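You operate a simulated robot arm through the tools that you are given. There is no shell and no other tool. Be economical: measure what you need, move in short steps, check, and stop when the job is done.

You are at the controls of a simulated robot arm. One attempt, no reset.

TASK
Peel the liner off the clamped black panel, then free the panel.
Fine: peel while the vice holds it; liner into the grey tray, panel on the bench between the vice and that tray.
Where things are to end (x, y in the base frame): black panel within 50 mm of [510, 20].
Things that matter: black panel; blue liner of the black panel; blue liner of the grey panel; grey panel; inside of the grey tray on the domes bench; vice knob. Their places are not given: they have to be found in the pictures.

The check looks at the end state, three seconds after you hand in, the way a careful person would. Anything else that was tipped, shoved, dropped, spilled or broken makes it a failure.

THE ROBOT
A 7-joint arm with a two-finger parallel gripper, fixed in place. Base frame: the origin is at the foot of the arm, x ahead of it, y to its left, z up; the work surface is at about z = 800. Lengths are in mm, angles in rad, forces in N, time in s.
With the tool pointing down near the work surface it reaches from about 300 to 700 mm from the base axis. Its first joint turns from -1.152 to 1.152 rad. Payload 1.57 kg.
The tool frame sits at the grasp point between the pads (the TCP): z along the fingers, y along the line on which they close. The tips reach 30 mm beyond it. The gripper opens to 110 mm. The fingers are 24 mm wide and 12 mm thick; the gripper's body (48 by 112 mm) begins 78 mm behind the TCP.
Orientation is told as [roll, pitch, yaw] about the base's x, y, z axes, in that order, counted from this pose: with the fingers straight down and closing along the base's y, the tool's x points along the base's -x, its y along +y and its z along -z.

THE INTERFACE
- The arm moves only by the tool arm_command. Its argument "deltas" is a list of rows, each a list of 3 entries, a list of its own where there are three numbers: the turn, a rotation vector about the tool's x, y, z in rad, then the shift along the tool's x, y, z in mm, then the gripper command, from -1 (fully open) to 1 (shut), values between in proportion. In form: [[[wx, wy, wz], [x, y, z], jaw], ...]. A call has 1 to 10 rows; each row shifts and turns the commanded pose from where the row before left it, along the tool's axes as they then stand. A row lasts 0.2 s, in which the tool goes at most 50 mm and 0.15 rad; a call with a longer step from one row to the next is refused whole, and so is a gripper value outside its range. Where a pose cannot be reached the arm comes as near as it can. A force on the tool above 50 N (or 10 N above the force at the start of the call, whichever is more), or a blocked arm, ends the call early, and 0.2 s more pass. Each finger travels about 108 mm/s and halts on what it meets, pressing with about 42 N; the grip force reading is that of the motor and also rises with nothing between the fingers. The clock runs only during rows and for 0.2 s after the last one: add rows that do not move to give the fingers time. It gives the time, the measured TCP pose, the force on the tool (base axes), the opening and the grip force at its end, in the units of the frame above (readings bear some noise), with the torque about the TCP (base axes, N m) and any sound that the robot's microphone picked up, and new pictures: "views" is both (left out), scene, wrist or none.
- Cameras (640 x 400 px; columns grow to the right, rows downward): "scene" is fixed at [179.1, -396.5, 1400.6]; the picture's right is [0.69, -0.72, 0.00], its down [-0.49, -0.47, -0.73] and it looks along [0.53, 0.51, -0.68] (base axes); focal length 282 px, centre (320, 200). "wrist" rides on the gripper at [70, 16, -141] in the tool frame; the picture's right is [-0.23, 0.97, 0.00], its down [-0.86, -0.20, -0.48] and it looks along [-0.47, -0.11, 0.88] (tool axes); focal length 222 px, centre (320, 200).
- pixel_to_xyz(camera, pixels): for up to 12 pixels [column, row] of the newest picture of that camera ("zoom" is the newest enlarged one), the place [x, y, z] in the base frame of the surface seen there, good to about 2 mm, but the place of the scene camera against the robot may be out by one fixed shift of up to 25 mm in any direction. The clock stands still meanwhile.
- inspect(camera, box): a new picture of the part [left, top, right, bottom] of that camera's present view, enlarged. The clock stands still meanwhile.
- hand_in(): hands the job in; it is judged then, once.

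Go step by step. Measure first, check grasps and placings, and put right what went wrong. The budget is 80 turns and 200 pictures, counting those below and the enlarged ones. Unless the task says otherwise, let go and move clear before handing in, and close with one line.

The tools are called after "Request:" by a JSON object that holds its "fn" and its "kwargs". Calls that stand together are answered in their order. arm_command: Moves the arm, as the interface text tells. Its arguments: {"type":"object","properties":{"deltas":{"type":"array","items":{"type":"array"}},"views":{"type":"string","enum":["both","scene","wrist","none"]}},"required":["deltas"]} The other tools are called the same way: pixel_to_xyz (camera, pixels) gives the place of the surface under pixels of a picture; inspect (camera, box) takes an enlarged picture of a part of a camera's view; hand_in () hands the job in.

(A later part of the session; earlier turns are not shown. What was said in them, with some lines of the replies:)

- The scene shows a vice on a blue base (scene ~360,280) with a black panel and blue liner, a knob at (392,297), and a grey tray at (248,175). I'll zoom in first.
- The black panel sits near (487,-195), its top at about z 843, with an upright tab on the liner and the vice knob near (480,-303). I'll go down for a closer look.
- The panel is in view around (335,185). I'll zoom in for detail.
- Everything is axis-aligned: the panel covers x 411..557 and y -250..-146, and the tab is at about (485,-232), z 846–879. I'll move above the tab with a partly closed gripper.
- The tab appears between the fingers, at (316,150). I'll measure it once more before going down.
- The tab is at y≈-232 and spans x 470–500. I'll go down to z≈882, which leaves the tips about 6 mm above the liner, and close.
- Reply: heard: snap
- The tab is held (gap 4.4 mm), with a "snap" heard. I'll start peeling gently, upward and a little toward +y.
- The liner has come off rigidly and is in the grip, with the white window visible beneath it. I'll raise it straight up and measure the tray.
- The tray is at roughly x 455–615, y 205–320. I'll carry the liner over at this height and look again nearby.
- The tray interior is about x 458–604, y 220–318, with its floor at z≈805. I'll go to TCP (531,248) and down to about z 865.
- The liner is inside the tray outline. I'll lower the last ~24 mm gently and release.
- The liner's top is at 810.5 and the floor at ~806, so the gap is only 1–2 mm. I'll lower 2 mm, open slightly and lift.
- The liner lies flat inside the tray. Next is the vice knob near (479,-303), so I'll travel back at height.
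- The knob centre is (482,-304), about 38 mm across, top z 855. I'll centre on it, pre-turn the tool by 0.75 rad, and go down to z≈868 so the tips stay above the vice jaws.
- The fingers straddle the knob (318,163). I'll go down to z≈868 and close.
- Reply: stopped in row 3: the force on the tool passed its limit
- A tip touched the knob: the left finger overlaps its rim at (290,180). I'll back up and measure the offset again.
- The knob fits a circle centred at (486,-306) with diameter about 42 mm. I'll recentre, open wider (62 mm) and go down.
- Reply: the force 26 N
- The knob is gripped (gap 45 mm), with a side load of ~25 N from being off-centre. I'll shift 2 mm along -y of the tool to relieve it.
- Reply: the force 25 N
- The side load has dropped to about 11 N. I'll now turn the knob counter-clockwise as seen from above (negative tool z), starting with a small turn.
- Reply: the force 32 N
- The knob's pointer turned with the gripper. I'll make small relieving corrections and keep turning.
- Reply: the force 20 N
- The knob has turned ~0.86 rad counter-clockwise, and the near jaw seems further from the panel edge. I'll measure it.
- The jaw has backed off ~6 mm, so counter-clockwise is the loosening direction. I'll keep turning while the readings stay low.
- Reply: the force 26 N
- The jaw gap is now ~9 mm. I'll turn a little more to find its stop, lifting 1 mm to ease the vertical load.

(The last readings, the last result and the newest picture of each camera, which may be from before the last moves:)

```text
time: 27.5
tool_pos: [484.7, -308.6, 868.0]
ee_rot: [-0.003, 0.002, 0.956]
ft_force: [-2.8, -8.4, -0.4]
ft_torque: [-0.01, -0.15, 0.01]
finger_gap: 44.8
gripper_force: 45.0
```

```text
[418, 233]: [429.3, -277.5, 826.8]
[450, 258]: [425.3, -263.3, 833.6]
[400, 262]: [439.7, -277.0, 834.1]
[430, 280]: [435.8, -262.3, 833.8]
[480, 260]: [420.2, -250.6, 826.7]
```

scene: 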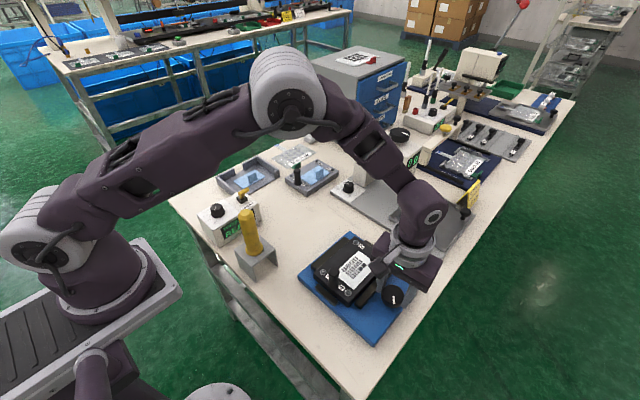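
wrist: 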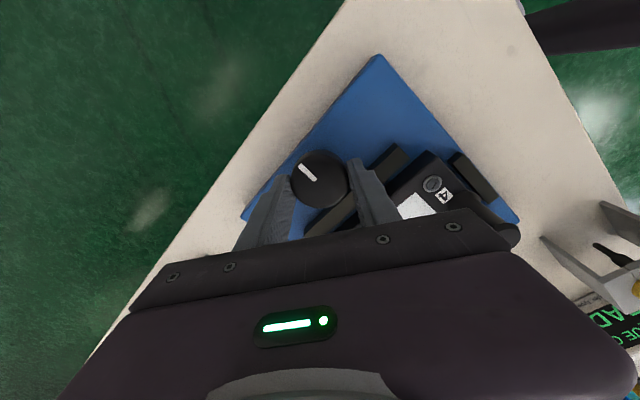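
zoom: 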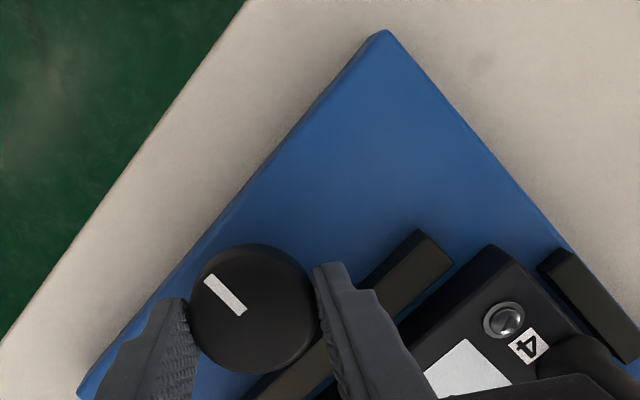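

The jaw gap is now ~11 mm, so the panel should be free. I'll release the knob and lift, turning the tool back to yaw 0.

Request:
{"fn": "arm_command", "kwargs": {"deltas": [[[0, 0, 0], [0, 0, 0], 0.1], [[0, 0, 0], [0, 0, 0], -0.1], [[0, 0, 0], [0, 0, -10], -0.1], [[0, 0, 0], [0, 0, -30], -0.1], [[0, 0, 0.14], [0, 0, -40], -0.1], [[0, 0, 0.14], [0, 0, -20], -0.1], [[0, 0, 0.14], [0, 0, -10], -0.1], [[0, 0, 0.14], [0, 0, 0], -0.1], [[0, 0, 0.14], [0, 0, 0], -0.1], [[0, 0, 0.14], [0, 0, 0], -0.1]], "views": "none"}}

Request:
{"fn": "arm_command", "kwargs": {"deltas": [[[0, 0, 0.12], [0, 0, 0], -0.1], [[0, 0, 0], [25, 25, 0], -0.4], [[0, 0, 0], [30, 35, 0], -0.4], [[0, 0, 0], [30, 35, 0], -0.4], [[0, 0, 0], [0, 0, 0], -0.4]], "views": "both"}}

Request:
{"fn": "inspect", "kwargs": {"camera": "wrist", "box": [220, 40, 460, 230]}}

Request:
{"fn": "inspect", "kwargs": {"camera": "scene", "box": [290, 220, 430, 350]}}

```text
time: 29.7
tool_pos: [485.1, -306.0, 978.1]
ee_rot: [-0.001, -0.001, 0.111]
ft_force: [0.6, -0.4, -0.2]
ft_torque: [0.0, -0.01, -0.01]
finger_gap: 60.3
gripper_force: 0.0
```

```text
time: 30.9
tool_pos: [401.9, -214.0, 978.0]
ee_rot: [-0.003, -0.002, -0.007]
ft_force: [0.3, -0.3, 0.8]
ft_torque: [0.02, 0.02, -0.01]
finger_gap: 76.9
gripper_force: 0.1
```

scene: 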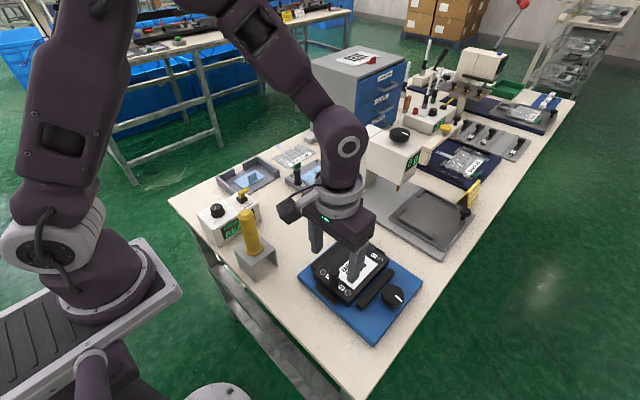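
wrist: 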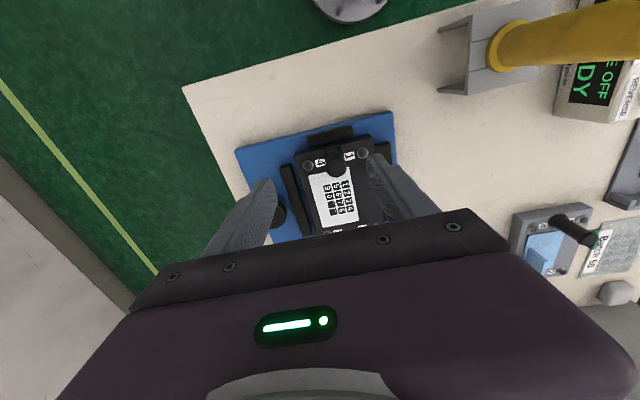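

```text
2.11 times, centred on (340, 135) of wrist
```

zoom: 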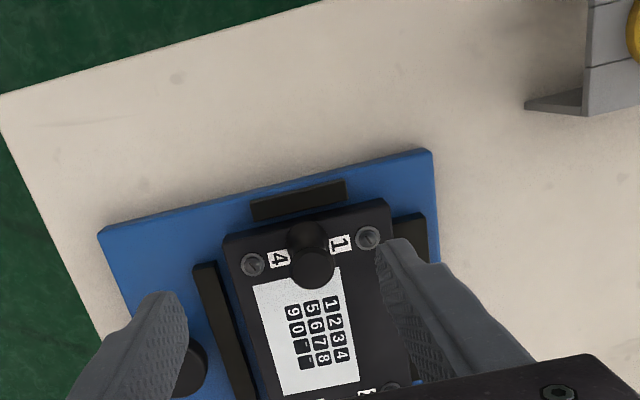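

```text
3.08 times, centred on (360, 285) of scene
```

zoom: 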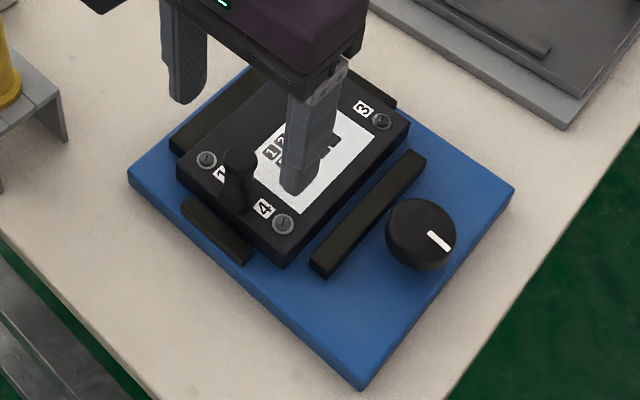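

The vice is open and the panel sits free. I'll measure the panel's handle post and the surroundings of the target spot.

Request:
{"fn": "inspect", "kwargs": {"camera": "wrist", "box": [300, 120, 380, 190]}}

Request:
{"fn": "pixel_to_xyz", "kwargs": {"camera": "scene", "pixels": [[277, 265], [265, 245], [245, 272], [287, 182], [308, 193], [340, 174], [335, 195], [300, 230], [260, 225], [332, 193], [383, 240], [243, 245]]}}

Request:
{"fn": "pixel_to_xyz", "kwargs": {"camera": "wrist", "pixels": [[510, 245], [514, 213], [590, 205], [470, 90], [440, 20], [505, 60], [325, 150], [348, 156], [336, 168], [334, 140]]}}

```text
5.71 times, centred on (340, 155) of wrist
```

zoom: 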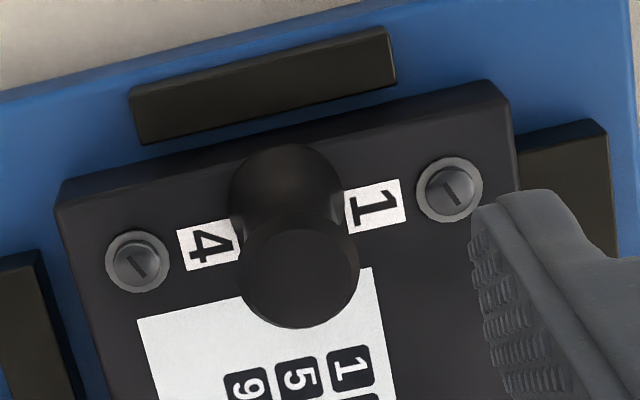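

```text
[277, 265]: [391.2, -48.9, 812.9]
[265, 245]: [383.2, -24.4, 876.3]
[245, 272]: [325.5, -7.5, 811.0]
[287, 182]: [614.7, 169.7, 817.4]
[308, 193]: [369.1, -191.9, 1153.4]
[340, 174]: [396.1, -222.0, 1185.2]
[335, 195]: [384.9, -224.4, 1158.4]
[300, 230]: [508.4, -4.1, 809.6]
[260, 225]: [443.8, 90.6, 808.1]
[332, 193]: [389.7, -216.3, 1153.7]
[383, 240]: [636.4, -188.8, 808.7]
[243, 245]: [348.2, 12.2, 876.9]
```

```text
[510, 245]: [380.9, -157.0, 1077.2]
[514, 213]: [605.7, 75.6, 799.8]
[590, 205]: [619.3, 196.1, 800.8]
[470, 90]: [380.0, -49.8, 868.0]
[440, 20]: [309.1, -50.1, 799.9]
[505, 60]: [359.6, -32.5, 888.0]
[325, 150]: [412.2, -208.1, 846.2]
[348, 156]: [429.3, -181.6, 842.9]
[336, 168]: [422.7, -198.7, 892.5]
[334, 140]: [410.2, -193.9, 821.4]
```

Request:
{"fn": "pixel_to_xyz", "kwargs": {"camera": "zoom", "pixels": [[245, 280], [352, 280], [298, 322], [298, 232], [298, 280], [235, 190], [340, 190], [285, 150], [262, 180], [262, 215]]}}

Request:
{"fn": "inspect", "kwargs": {"camera": "scene", "box": [320, 255, 370, 305]}}

```text
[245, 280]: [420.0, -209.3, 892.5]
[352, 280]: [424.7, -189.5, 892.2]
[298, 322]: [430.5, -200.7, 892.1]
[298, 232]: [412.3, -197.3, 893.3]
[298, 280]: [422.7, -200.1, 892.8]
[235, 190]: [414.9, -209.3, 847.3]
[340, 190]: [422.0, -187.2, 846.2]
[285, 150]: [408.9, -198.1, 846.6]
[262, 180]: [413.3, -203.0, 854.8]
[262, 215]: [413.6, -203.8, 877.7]
```

```text
8.00 times, centred on (345, 280) of scene
```

zoom: 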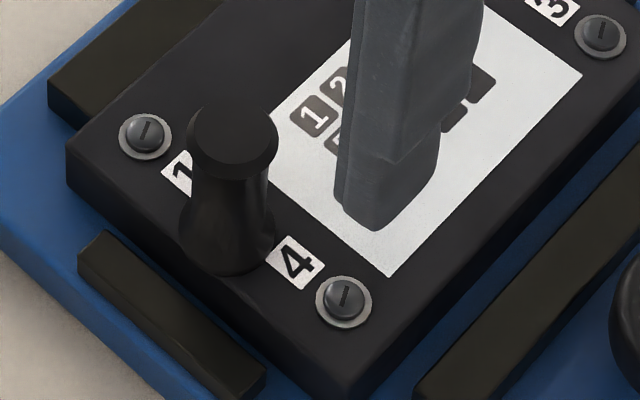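

The post is centred at (421,-199), ~20 mm wide with a waist, spanning z 843–893. I'll grip it with the fingers closing along x so the panel's overhang is well supported, turning the tool -90° of yaw first.

Request:
{"fn": "arm_command", "kwargs": {"deltas": [[[0, 0, 0.1428], [-19, 15, 0], -0.1], [[0, 0, 0.1428], [0, 0, 0], -0.1], [[0, 0, 0.1428], [0, 0, 0], -0.1], [[0, 0, 0.1428], [0, 0, 0], -0.1], [[0, 0, 0.1428], [0, 0, 0], -0.1], [[0, 0, 0.1428], [0, 0, 0], -0.1], [[0, 0, 0.1428], [0, 0, 0], -0.1], [[0, 0, 0.1428], [0, 0, 0], -0.1], [[0, 0, 0.1428], [0, 0, 0], -0.1], [[0, 0, 0.1428], [0, 0, 0], -0.1]], "views": "none"}}

Request:
{"fn": "arm_command", "kwargs": {"deltas": [[[0, 0, 0.1428], [0, 0, 0], 0], [[0, 0, 0], [0, 0, 30], 0], [[0, 0, 0], [0, 0, 15], 0], [[0, 0, 0], [0, 0, 0], 0]], "views": "both"}}

Request:
{"fn": "inspect", "kwargs": {"camera": "wrist", "box": [230, 90, 410, 220]}}

```text
time: 33.1
tool_pos: [420.2, -196.4, 977.0]
ee_rot: [0.001, -0.005, -1.44]
ft_force: [0.3, 0.8, 0.5]
ft_torque: [-0.01, 0.04, 0.01]
finger_gap: 60.4
gripper_force: 0.0
```

```text
time: 34.1
tool_pos: [420.1, -196.0, 932.9]
ee_rot: [0.0, -0.002, -1.58]
ft_force: [0.3, -0.1, -0.2]
ft_torque: [0.02, 0.01, -0.01]
finger_gap: 55.0
gripper_force: 0.1
```

scene: 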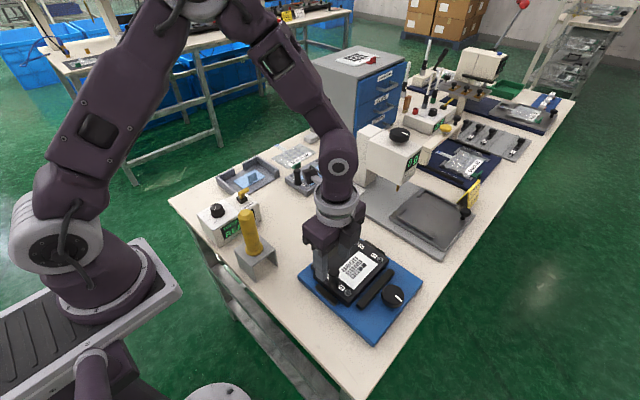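
wrist: 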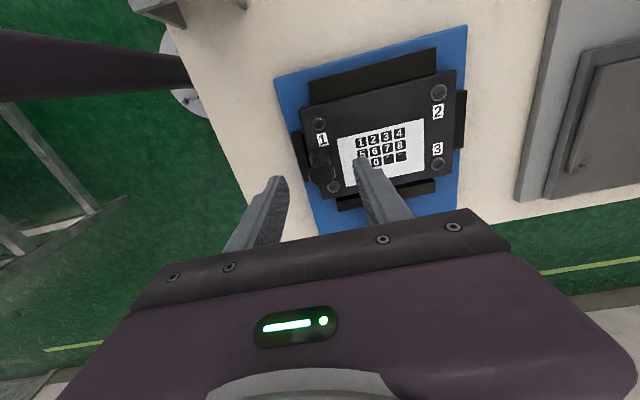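

```text
3.08 times, centred on (320, 155) of wrist
```

zoom: 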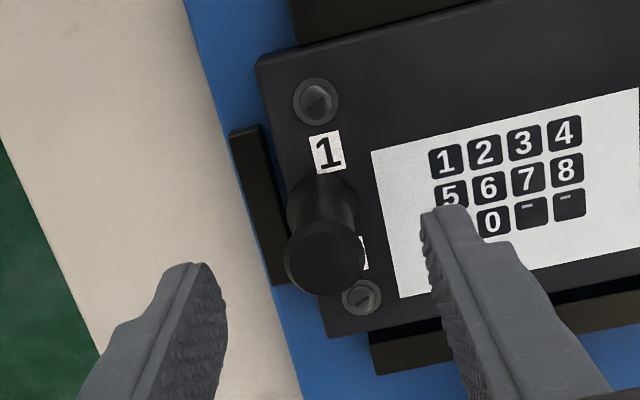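

Request:
{"fn": "pixel_to_xyz", "kwargs": {"camera": "zoom", "pixels": [[325, 257], [288, 262], [362, 255], [325, 292], [322, 225], [325, 205]]}}

```text
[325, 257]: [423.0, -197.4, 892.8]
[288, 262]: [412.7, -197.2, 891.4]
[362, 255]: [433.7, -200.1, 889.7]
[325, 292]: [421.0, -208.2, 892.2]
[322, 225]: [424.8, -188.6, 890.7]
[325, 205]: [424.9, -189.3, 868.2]
```

The post centre is (423,-198.5). I'll nudge 3 mm, go down to z≈881 and close.

Request:
{"fn": "arm_command", "kwargs": {"deltas": [[[0, 0, 0], [-2.5, 3, 15], 0], [[0, 0, 0], [0, 0, 20], 0], [[0, 0, 0], [0, 0, 11], 0], [[0, 0, 0], [0, 0, 6], 0.3], [[0, 0, 0], [0, 0, 0], 0.5], [[0, 0, 0], [0, 0, 0], 1], [[0, 0, 0], [0, 0, 0], 1]], "views": "wrist"}}

```text
time: 35.7
tool_pos: [423.7, -200.0, 882.2]
ee_rot: [0.0, -0.002, -1.579]
ft_force: [0.5, -0.8, -0.6]
ft_torque: [-0.06, 0.07, 0.04]
finger_gap: 22.9
gripper_force: 35.6
```

wrist: 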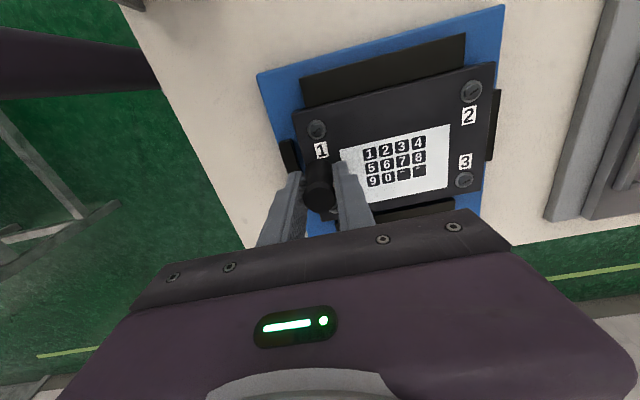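

The post is gripped at 22.9 mm with little side load. I'll lift 15 mm slowly and check.

Request:
{"fn": "arm_command", "kwargs": {"deltas": [[[0, 0, 0], [0, 0, -3], 1], [[0, 0, 0], [0, 0, -5], 1], [[0, 0, 0], [0, 0, -7], 1], [[0, 0, 0], [0, 0, 0], 1]], "views": "both"}}

Request:
{"fn": "inspect", "kwargs": {"camera": "scene", "box": [290, 220, 430, 350]}}

Request:
{"fn": "pixel_to_xyz", "kwargs": {"camera": "wrist", "pixels": [[330, 115], [480, 75], [475, 195], [400, 100], [440, 200]]}}

```text
time: 36.7
tool_pos: [423.8, -199.3, 897.4]
ee_rot: [0.001, -0.002, -1.578]
ft_force: [-0.1, 0.8, -0.6]
ft_torque: [0.01, 0.08, 0.01]
finger_gap: 22.7
gripper_force: 35.5
```

scene: 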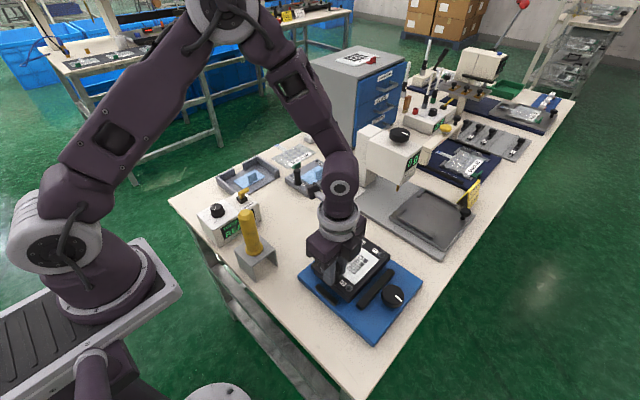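
wrist: 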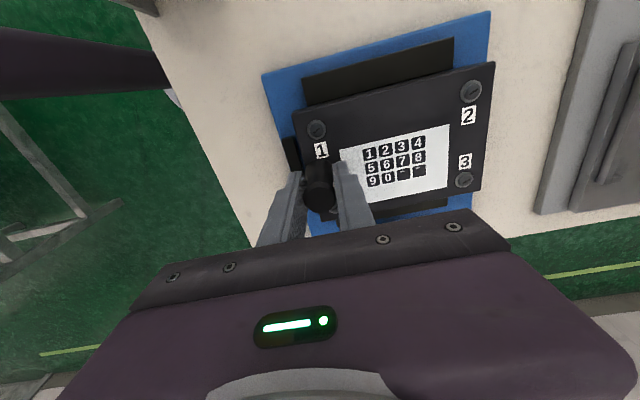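

```text
3.08 times, centred on (360, 285) of scene
```

zoom: 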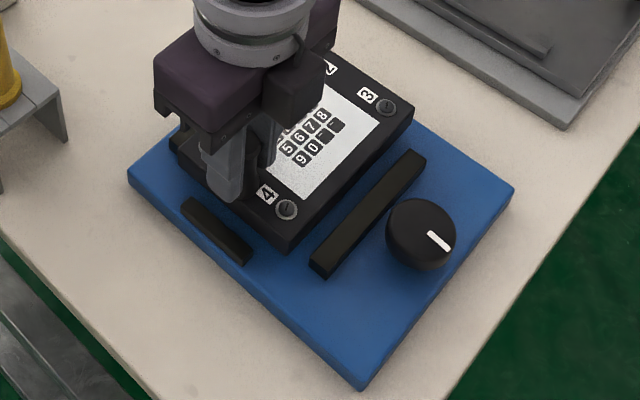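

```text
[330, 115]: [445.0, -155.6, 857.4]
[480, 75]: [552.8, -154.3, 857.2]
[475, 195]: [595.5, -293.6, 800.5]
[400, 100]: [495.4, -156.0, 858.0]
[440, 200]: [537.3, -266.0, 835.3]
```

The panel is lifted level (top z≈857 everywhere). Before moving I'll check the clearance to the yellow handle near the target.

Request:
{"fn": "pixel_to_xyz", "kwargs": {"camera": "scene", "pixels": [[245, 211], [238, 216], [256, 216], [262, 250], [244, 250], [253, 230], [272, 250], [222, 210], [290, 190], [310, 196], [336, 178], [300, 200]]}}

Request:
{"fn": "arm_command", "kwargs": {"deltas": [[[0, 0, 0], [0, 0, -15], 1], [[0, 0, 0], [0, 0, -25], 1], [[0, 0, 0], [0, 0, -20], 1], [[0, 0, 0], [0, 0, 0], 1]], "views": "wrist"}}

```text
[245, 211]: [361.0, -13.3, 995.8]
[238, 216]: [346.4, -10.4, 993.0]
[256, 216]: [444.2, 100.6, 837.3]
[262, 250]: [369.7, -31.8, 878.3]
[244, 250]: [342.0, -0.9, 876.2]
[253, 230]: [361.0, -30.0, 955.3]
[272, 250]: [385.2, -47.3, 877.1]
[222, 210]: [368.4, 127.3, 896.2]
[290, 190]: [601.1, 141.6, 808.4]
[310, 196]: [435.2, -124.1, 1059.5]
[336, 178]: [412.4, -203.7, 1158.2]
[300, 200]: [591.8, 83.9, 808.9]
```

```text
time: 37.7
tool_pos: [423.4, -201.8, 958.4]
ee_rot: [0.0, -0.002, -1.578]
ft_force: [0.1, 0.2, -1.0]
ft_torque: [0.0, 0.05, 0.01]
finger_gap: 22.6
gripper_force: 35.3
```

wrist: 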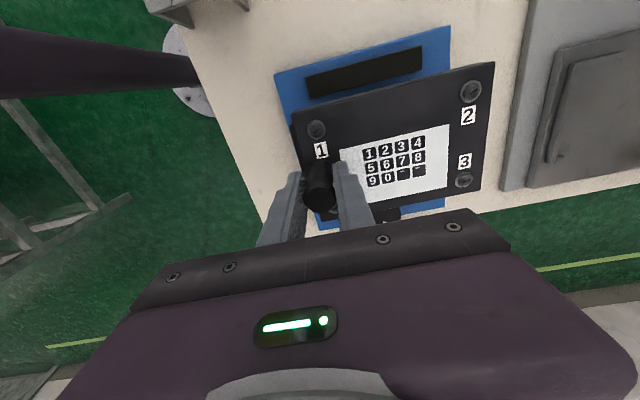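

The yellow handle reaches x≈375 at most, so TCP x=455 leaves good clearance. I'll carry the panel to TCP (455,8).

Request:
{"fn": "arm_command", "kwargs": {"deltas": [[[0, 0, 0], [0, 16, 0], 1], [[0, 0, 0], [20, 16, 0], 1], [[0, 0, 0], [35, 0, 0], 1], [[0, 0, 0], [40, 0, 0], 1], [[0, 0, 0], [40, 0, 0], 1], [[0, 0, 0], [40, 0, 0], 1], [[0, 0, 0], [25, 0, 0], 1], [[0, 0, 0], [10, 0, 0], 1], [[0, 0, 0], [0, 0, 0], 1]], "views": "both"}}

Request:
{"fn": "pixel_to_xyz", "kwargs": {"camera": "wrist", "pixels": [[330, 115], [480, 75], [488, 150], [400, 100], [470, 180], [300, 115]]}}

```text
time: 39.7
tool_pos: [454.1, 9.4, 957.0]
ee_rot: [0.0, -0.003, -1.578]
ft_force: [0.2, -0.1, -1.3]
ft_torque: [0.01, 0.08, 0.01]
finger_gap: 22.6
gripper_force: 35.3
```

scene: 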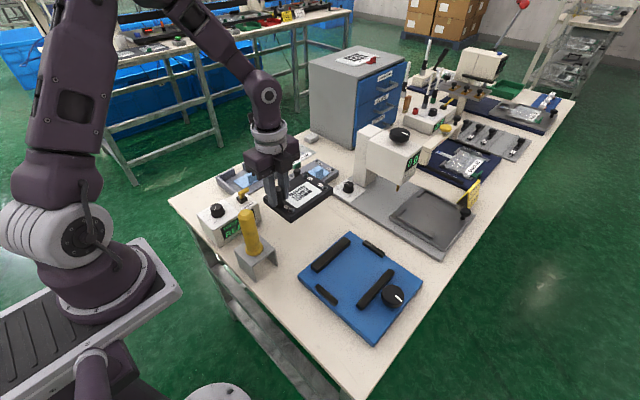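
wrist: 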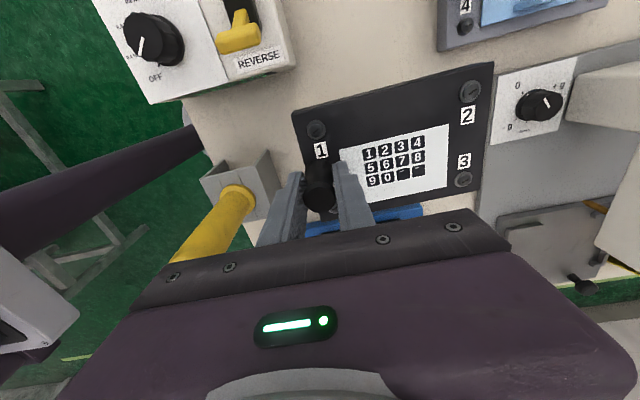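

```text
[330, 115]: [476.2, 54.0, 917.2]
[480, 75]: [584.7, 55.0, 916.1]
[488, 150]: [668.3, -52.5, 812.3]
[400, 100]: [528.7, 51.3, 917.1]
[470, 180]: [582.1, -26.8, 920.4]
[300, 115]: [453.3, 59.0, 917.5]
```

Panel's outline is about x 442–588, y -42..62. I'll check the neighbours' nearest corners before lowering.

Request:
{"fn": "pixel_to_xyz", "kwargs": {"camera": "wrist", "pixels": [[440, 45], [500, 85], [498, 145], [508, 215], [605, 5], [550, 20], [290, 65], [272, 155], [275, 195], [460, 60]]}}

```text
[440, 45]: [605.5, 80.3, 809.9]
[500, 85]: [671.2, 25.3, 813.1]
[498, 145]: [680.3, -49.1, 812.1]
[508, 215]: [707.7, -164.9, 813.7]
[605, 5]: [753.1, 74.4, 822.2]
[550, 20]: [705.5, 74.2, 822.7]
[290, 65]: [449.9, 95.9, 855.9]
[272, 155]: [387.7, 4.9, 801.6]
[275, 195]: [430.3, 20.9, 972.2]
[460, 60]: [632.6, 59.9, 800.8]
```

The neighbours are clear: the grey panel starts at (605,80), the torque box at y≥96 and the press at x≥670. I'll lower to z≈868, then creep to contact.

Request:
{"fn": "arm_command", "kwargs": {"deltas": [[[0, 0, 0], [0, 0, 25], 1], [[0, 0, 0], [0, 0, 30], 1], [[0, 0, 0], [0, 0, 22], 1], [[0, 0, 0], [0, 0, 10], 1], [[0, 0, 0], [0, 0, 0], 1]], "views": "both"}}

Request:
{"fn": "inspect", "kwargs": {"camera": "scene", "box": [230, 130, 370, 250]}}

```text
time: 40.9
tool_pos: [454.3, 10.7, 868.6]
ee_rot: [0.001, -0.003, -1.578]
ft_force: [-0.3, -0.1, -1.7]
ft_torque: [0.0, 0.08, -0.02]
finger_gap: 22.8
gripper_force: 34.8
```

scene: 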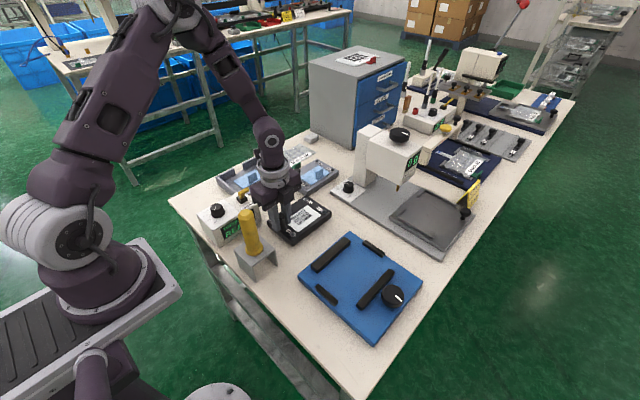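
wrist: 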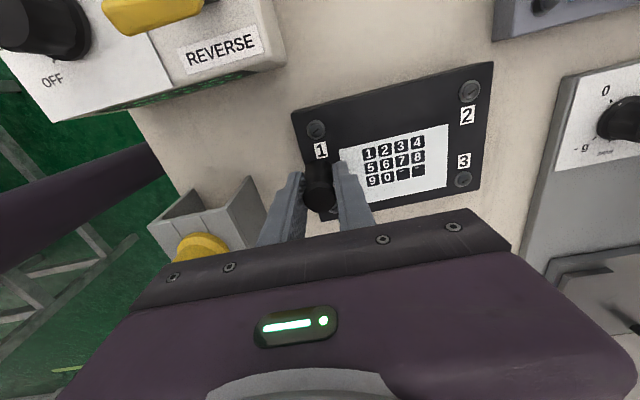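

```text
3.33 times, centred on (300, 190) of scene
```

zoom: 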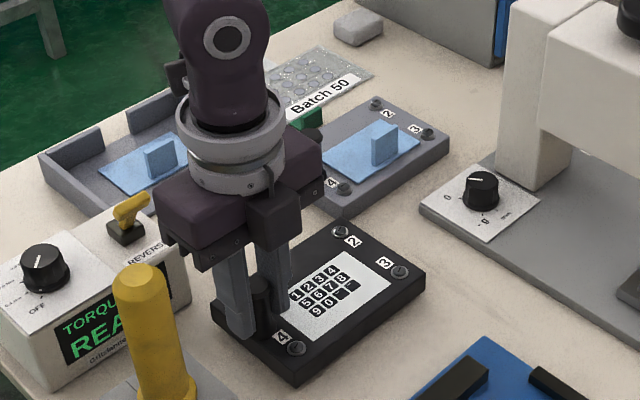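

Still clear. Creeping down in 2 mm steps, watching the vertical force.

Request:
{"fn": "arm_command", "kwargs": {"deltas": [[[0, 0, 0], [0, 0, 2], 1], [[0, 0, 0], [0, 0, 2], 1], [[0, 0, 0], [0, 0, 0], 1]], "views": "none"}}

Request:
{"fn": "arm_command", "kwargs": {"deltas": [[[0, 0, 0], [0, 0, 1], 1], [[0, 0, 0], [0, 0, 1], 1], [[0, 0, 0], [0, 0, 0], 1]], "views": "wrist"}}

Request:
{"fn": "pixel_to_xyz", "kwargs": {"camera": "wrist", "pixels": [[330, 115], [480, 75], [400, 100], [465, 185]]}}

```text
time: 41.7
tool_pos: [456.1, 11.2, 864.8]
ee_rot: [0.0, -0.002, -1.577]
ft_force: [0.1, 0.8, -1.0]
ft_torque: [0.0, 0.08, 0.02]
finger_gap: 22.9
gripper_force: 35.4
```

```text
time: 42.5
tool_pos: [455.9, 9.5, 863.1]
ee_rot: [0.001, 0.0, -1.576]
ft_force: [-0.4, -0.5, -0.6]
ft_torque: [-0.01, -0.04, -0.04]
finger_gap: 22.9
gripper_force: 35.4
```

wrist: 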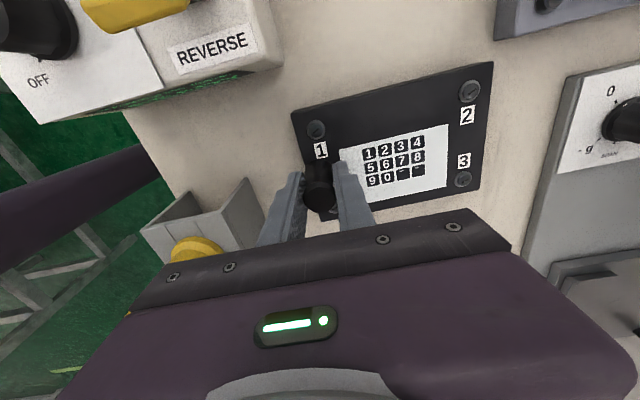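

```text
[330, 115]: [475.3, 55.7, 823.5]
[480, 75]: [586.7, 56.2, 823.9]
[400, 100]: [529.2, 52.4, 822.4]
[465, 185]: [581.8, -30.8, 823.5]
```

The panel's top is at z≈823 and the overhang torque has gone, so it is touching the bench. One last small press, then release and rise.

Request:
{"fn": "arm_command", "kwargs": {"deltas": [[[0, 0, 0], [0, 0, 0.7], 1], [[0, 0, 0], [0, 0, 0], 0.8], [[0, 0, 0], [0, 0, 0], 0.5], [[0, 0, 0], [0, 0, 0], 0.3], [[0, 0, 0], [0, 0, 0], 0.3], [[0, 0, 0], [0, 0, -15], 0.3], [[0, 0, 0], [0, 0, -35], 0.3], [[0, 0, 0], [0, 0, -45], 0.3], [[0, 0, 0], [0, 0, -45], 0.3], [[0, 0, 0], [0, 0, -45], 0.3]], "views": "both"}}

Request:
{"fn": "inspect", "kwargs": {"camera": "scene", "box": [180, 130, 360, 260]}}

Request:
{"fn": "inspect", "kwargs": {"camera": "wrist", "box": [200, 40, 520, 240]}}

```text
time: 44.7
tool_pos: [455.5, 10.5, 1050.0]
ee_rot: [-0.002, -0.006, -1.577]
ft_force: [0.6, -0.4, 0.9]
ft_torque: [-0.02, 0.01, -0.01]
finger_gap: 38.4
gripper_force: 0.0
```

scene: 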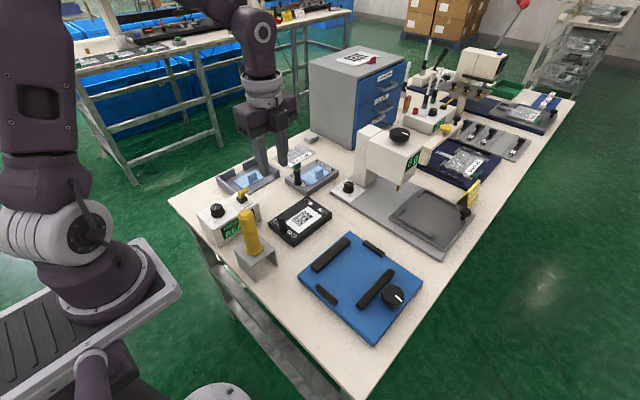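
wrist: 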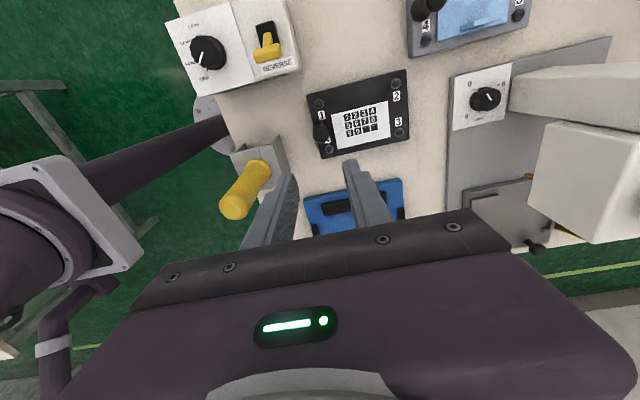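

```text
3.08 times, centred on (270, 195) of scene
```

zoom: 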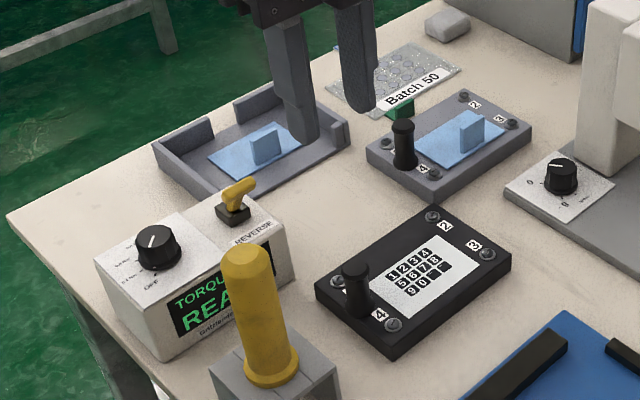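

```text
2.00 times, centred on (360, 140) of wrist
```

zoom: 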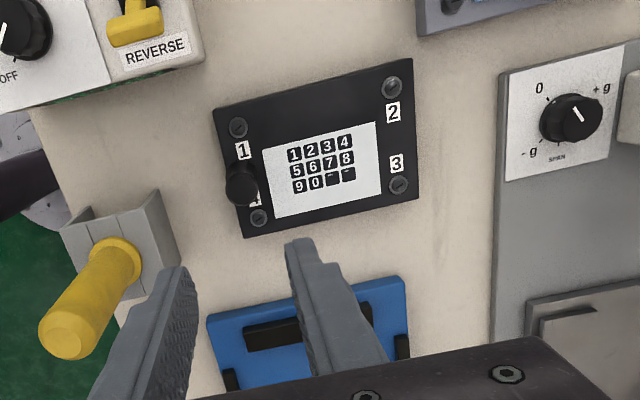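

The panel lies flat at about (516,10), the liner is in the grey tray, the grey panel is untouched with its liner on, and the gripper is clear at z 1050. Handing in.

Request:
{"fn": "hand_in", "kwargs": {}}

```text
The job is handed in.
```

The job is handed in: I peeled the blue liner while the vice held the black panel and laid it in the grey tray. I then opened the vice and set the panel flat on the bench at about (516, 10), roughly 12 mm from the target.
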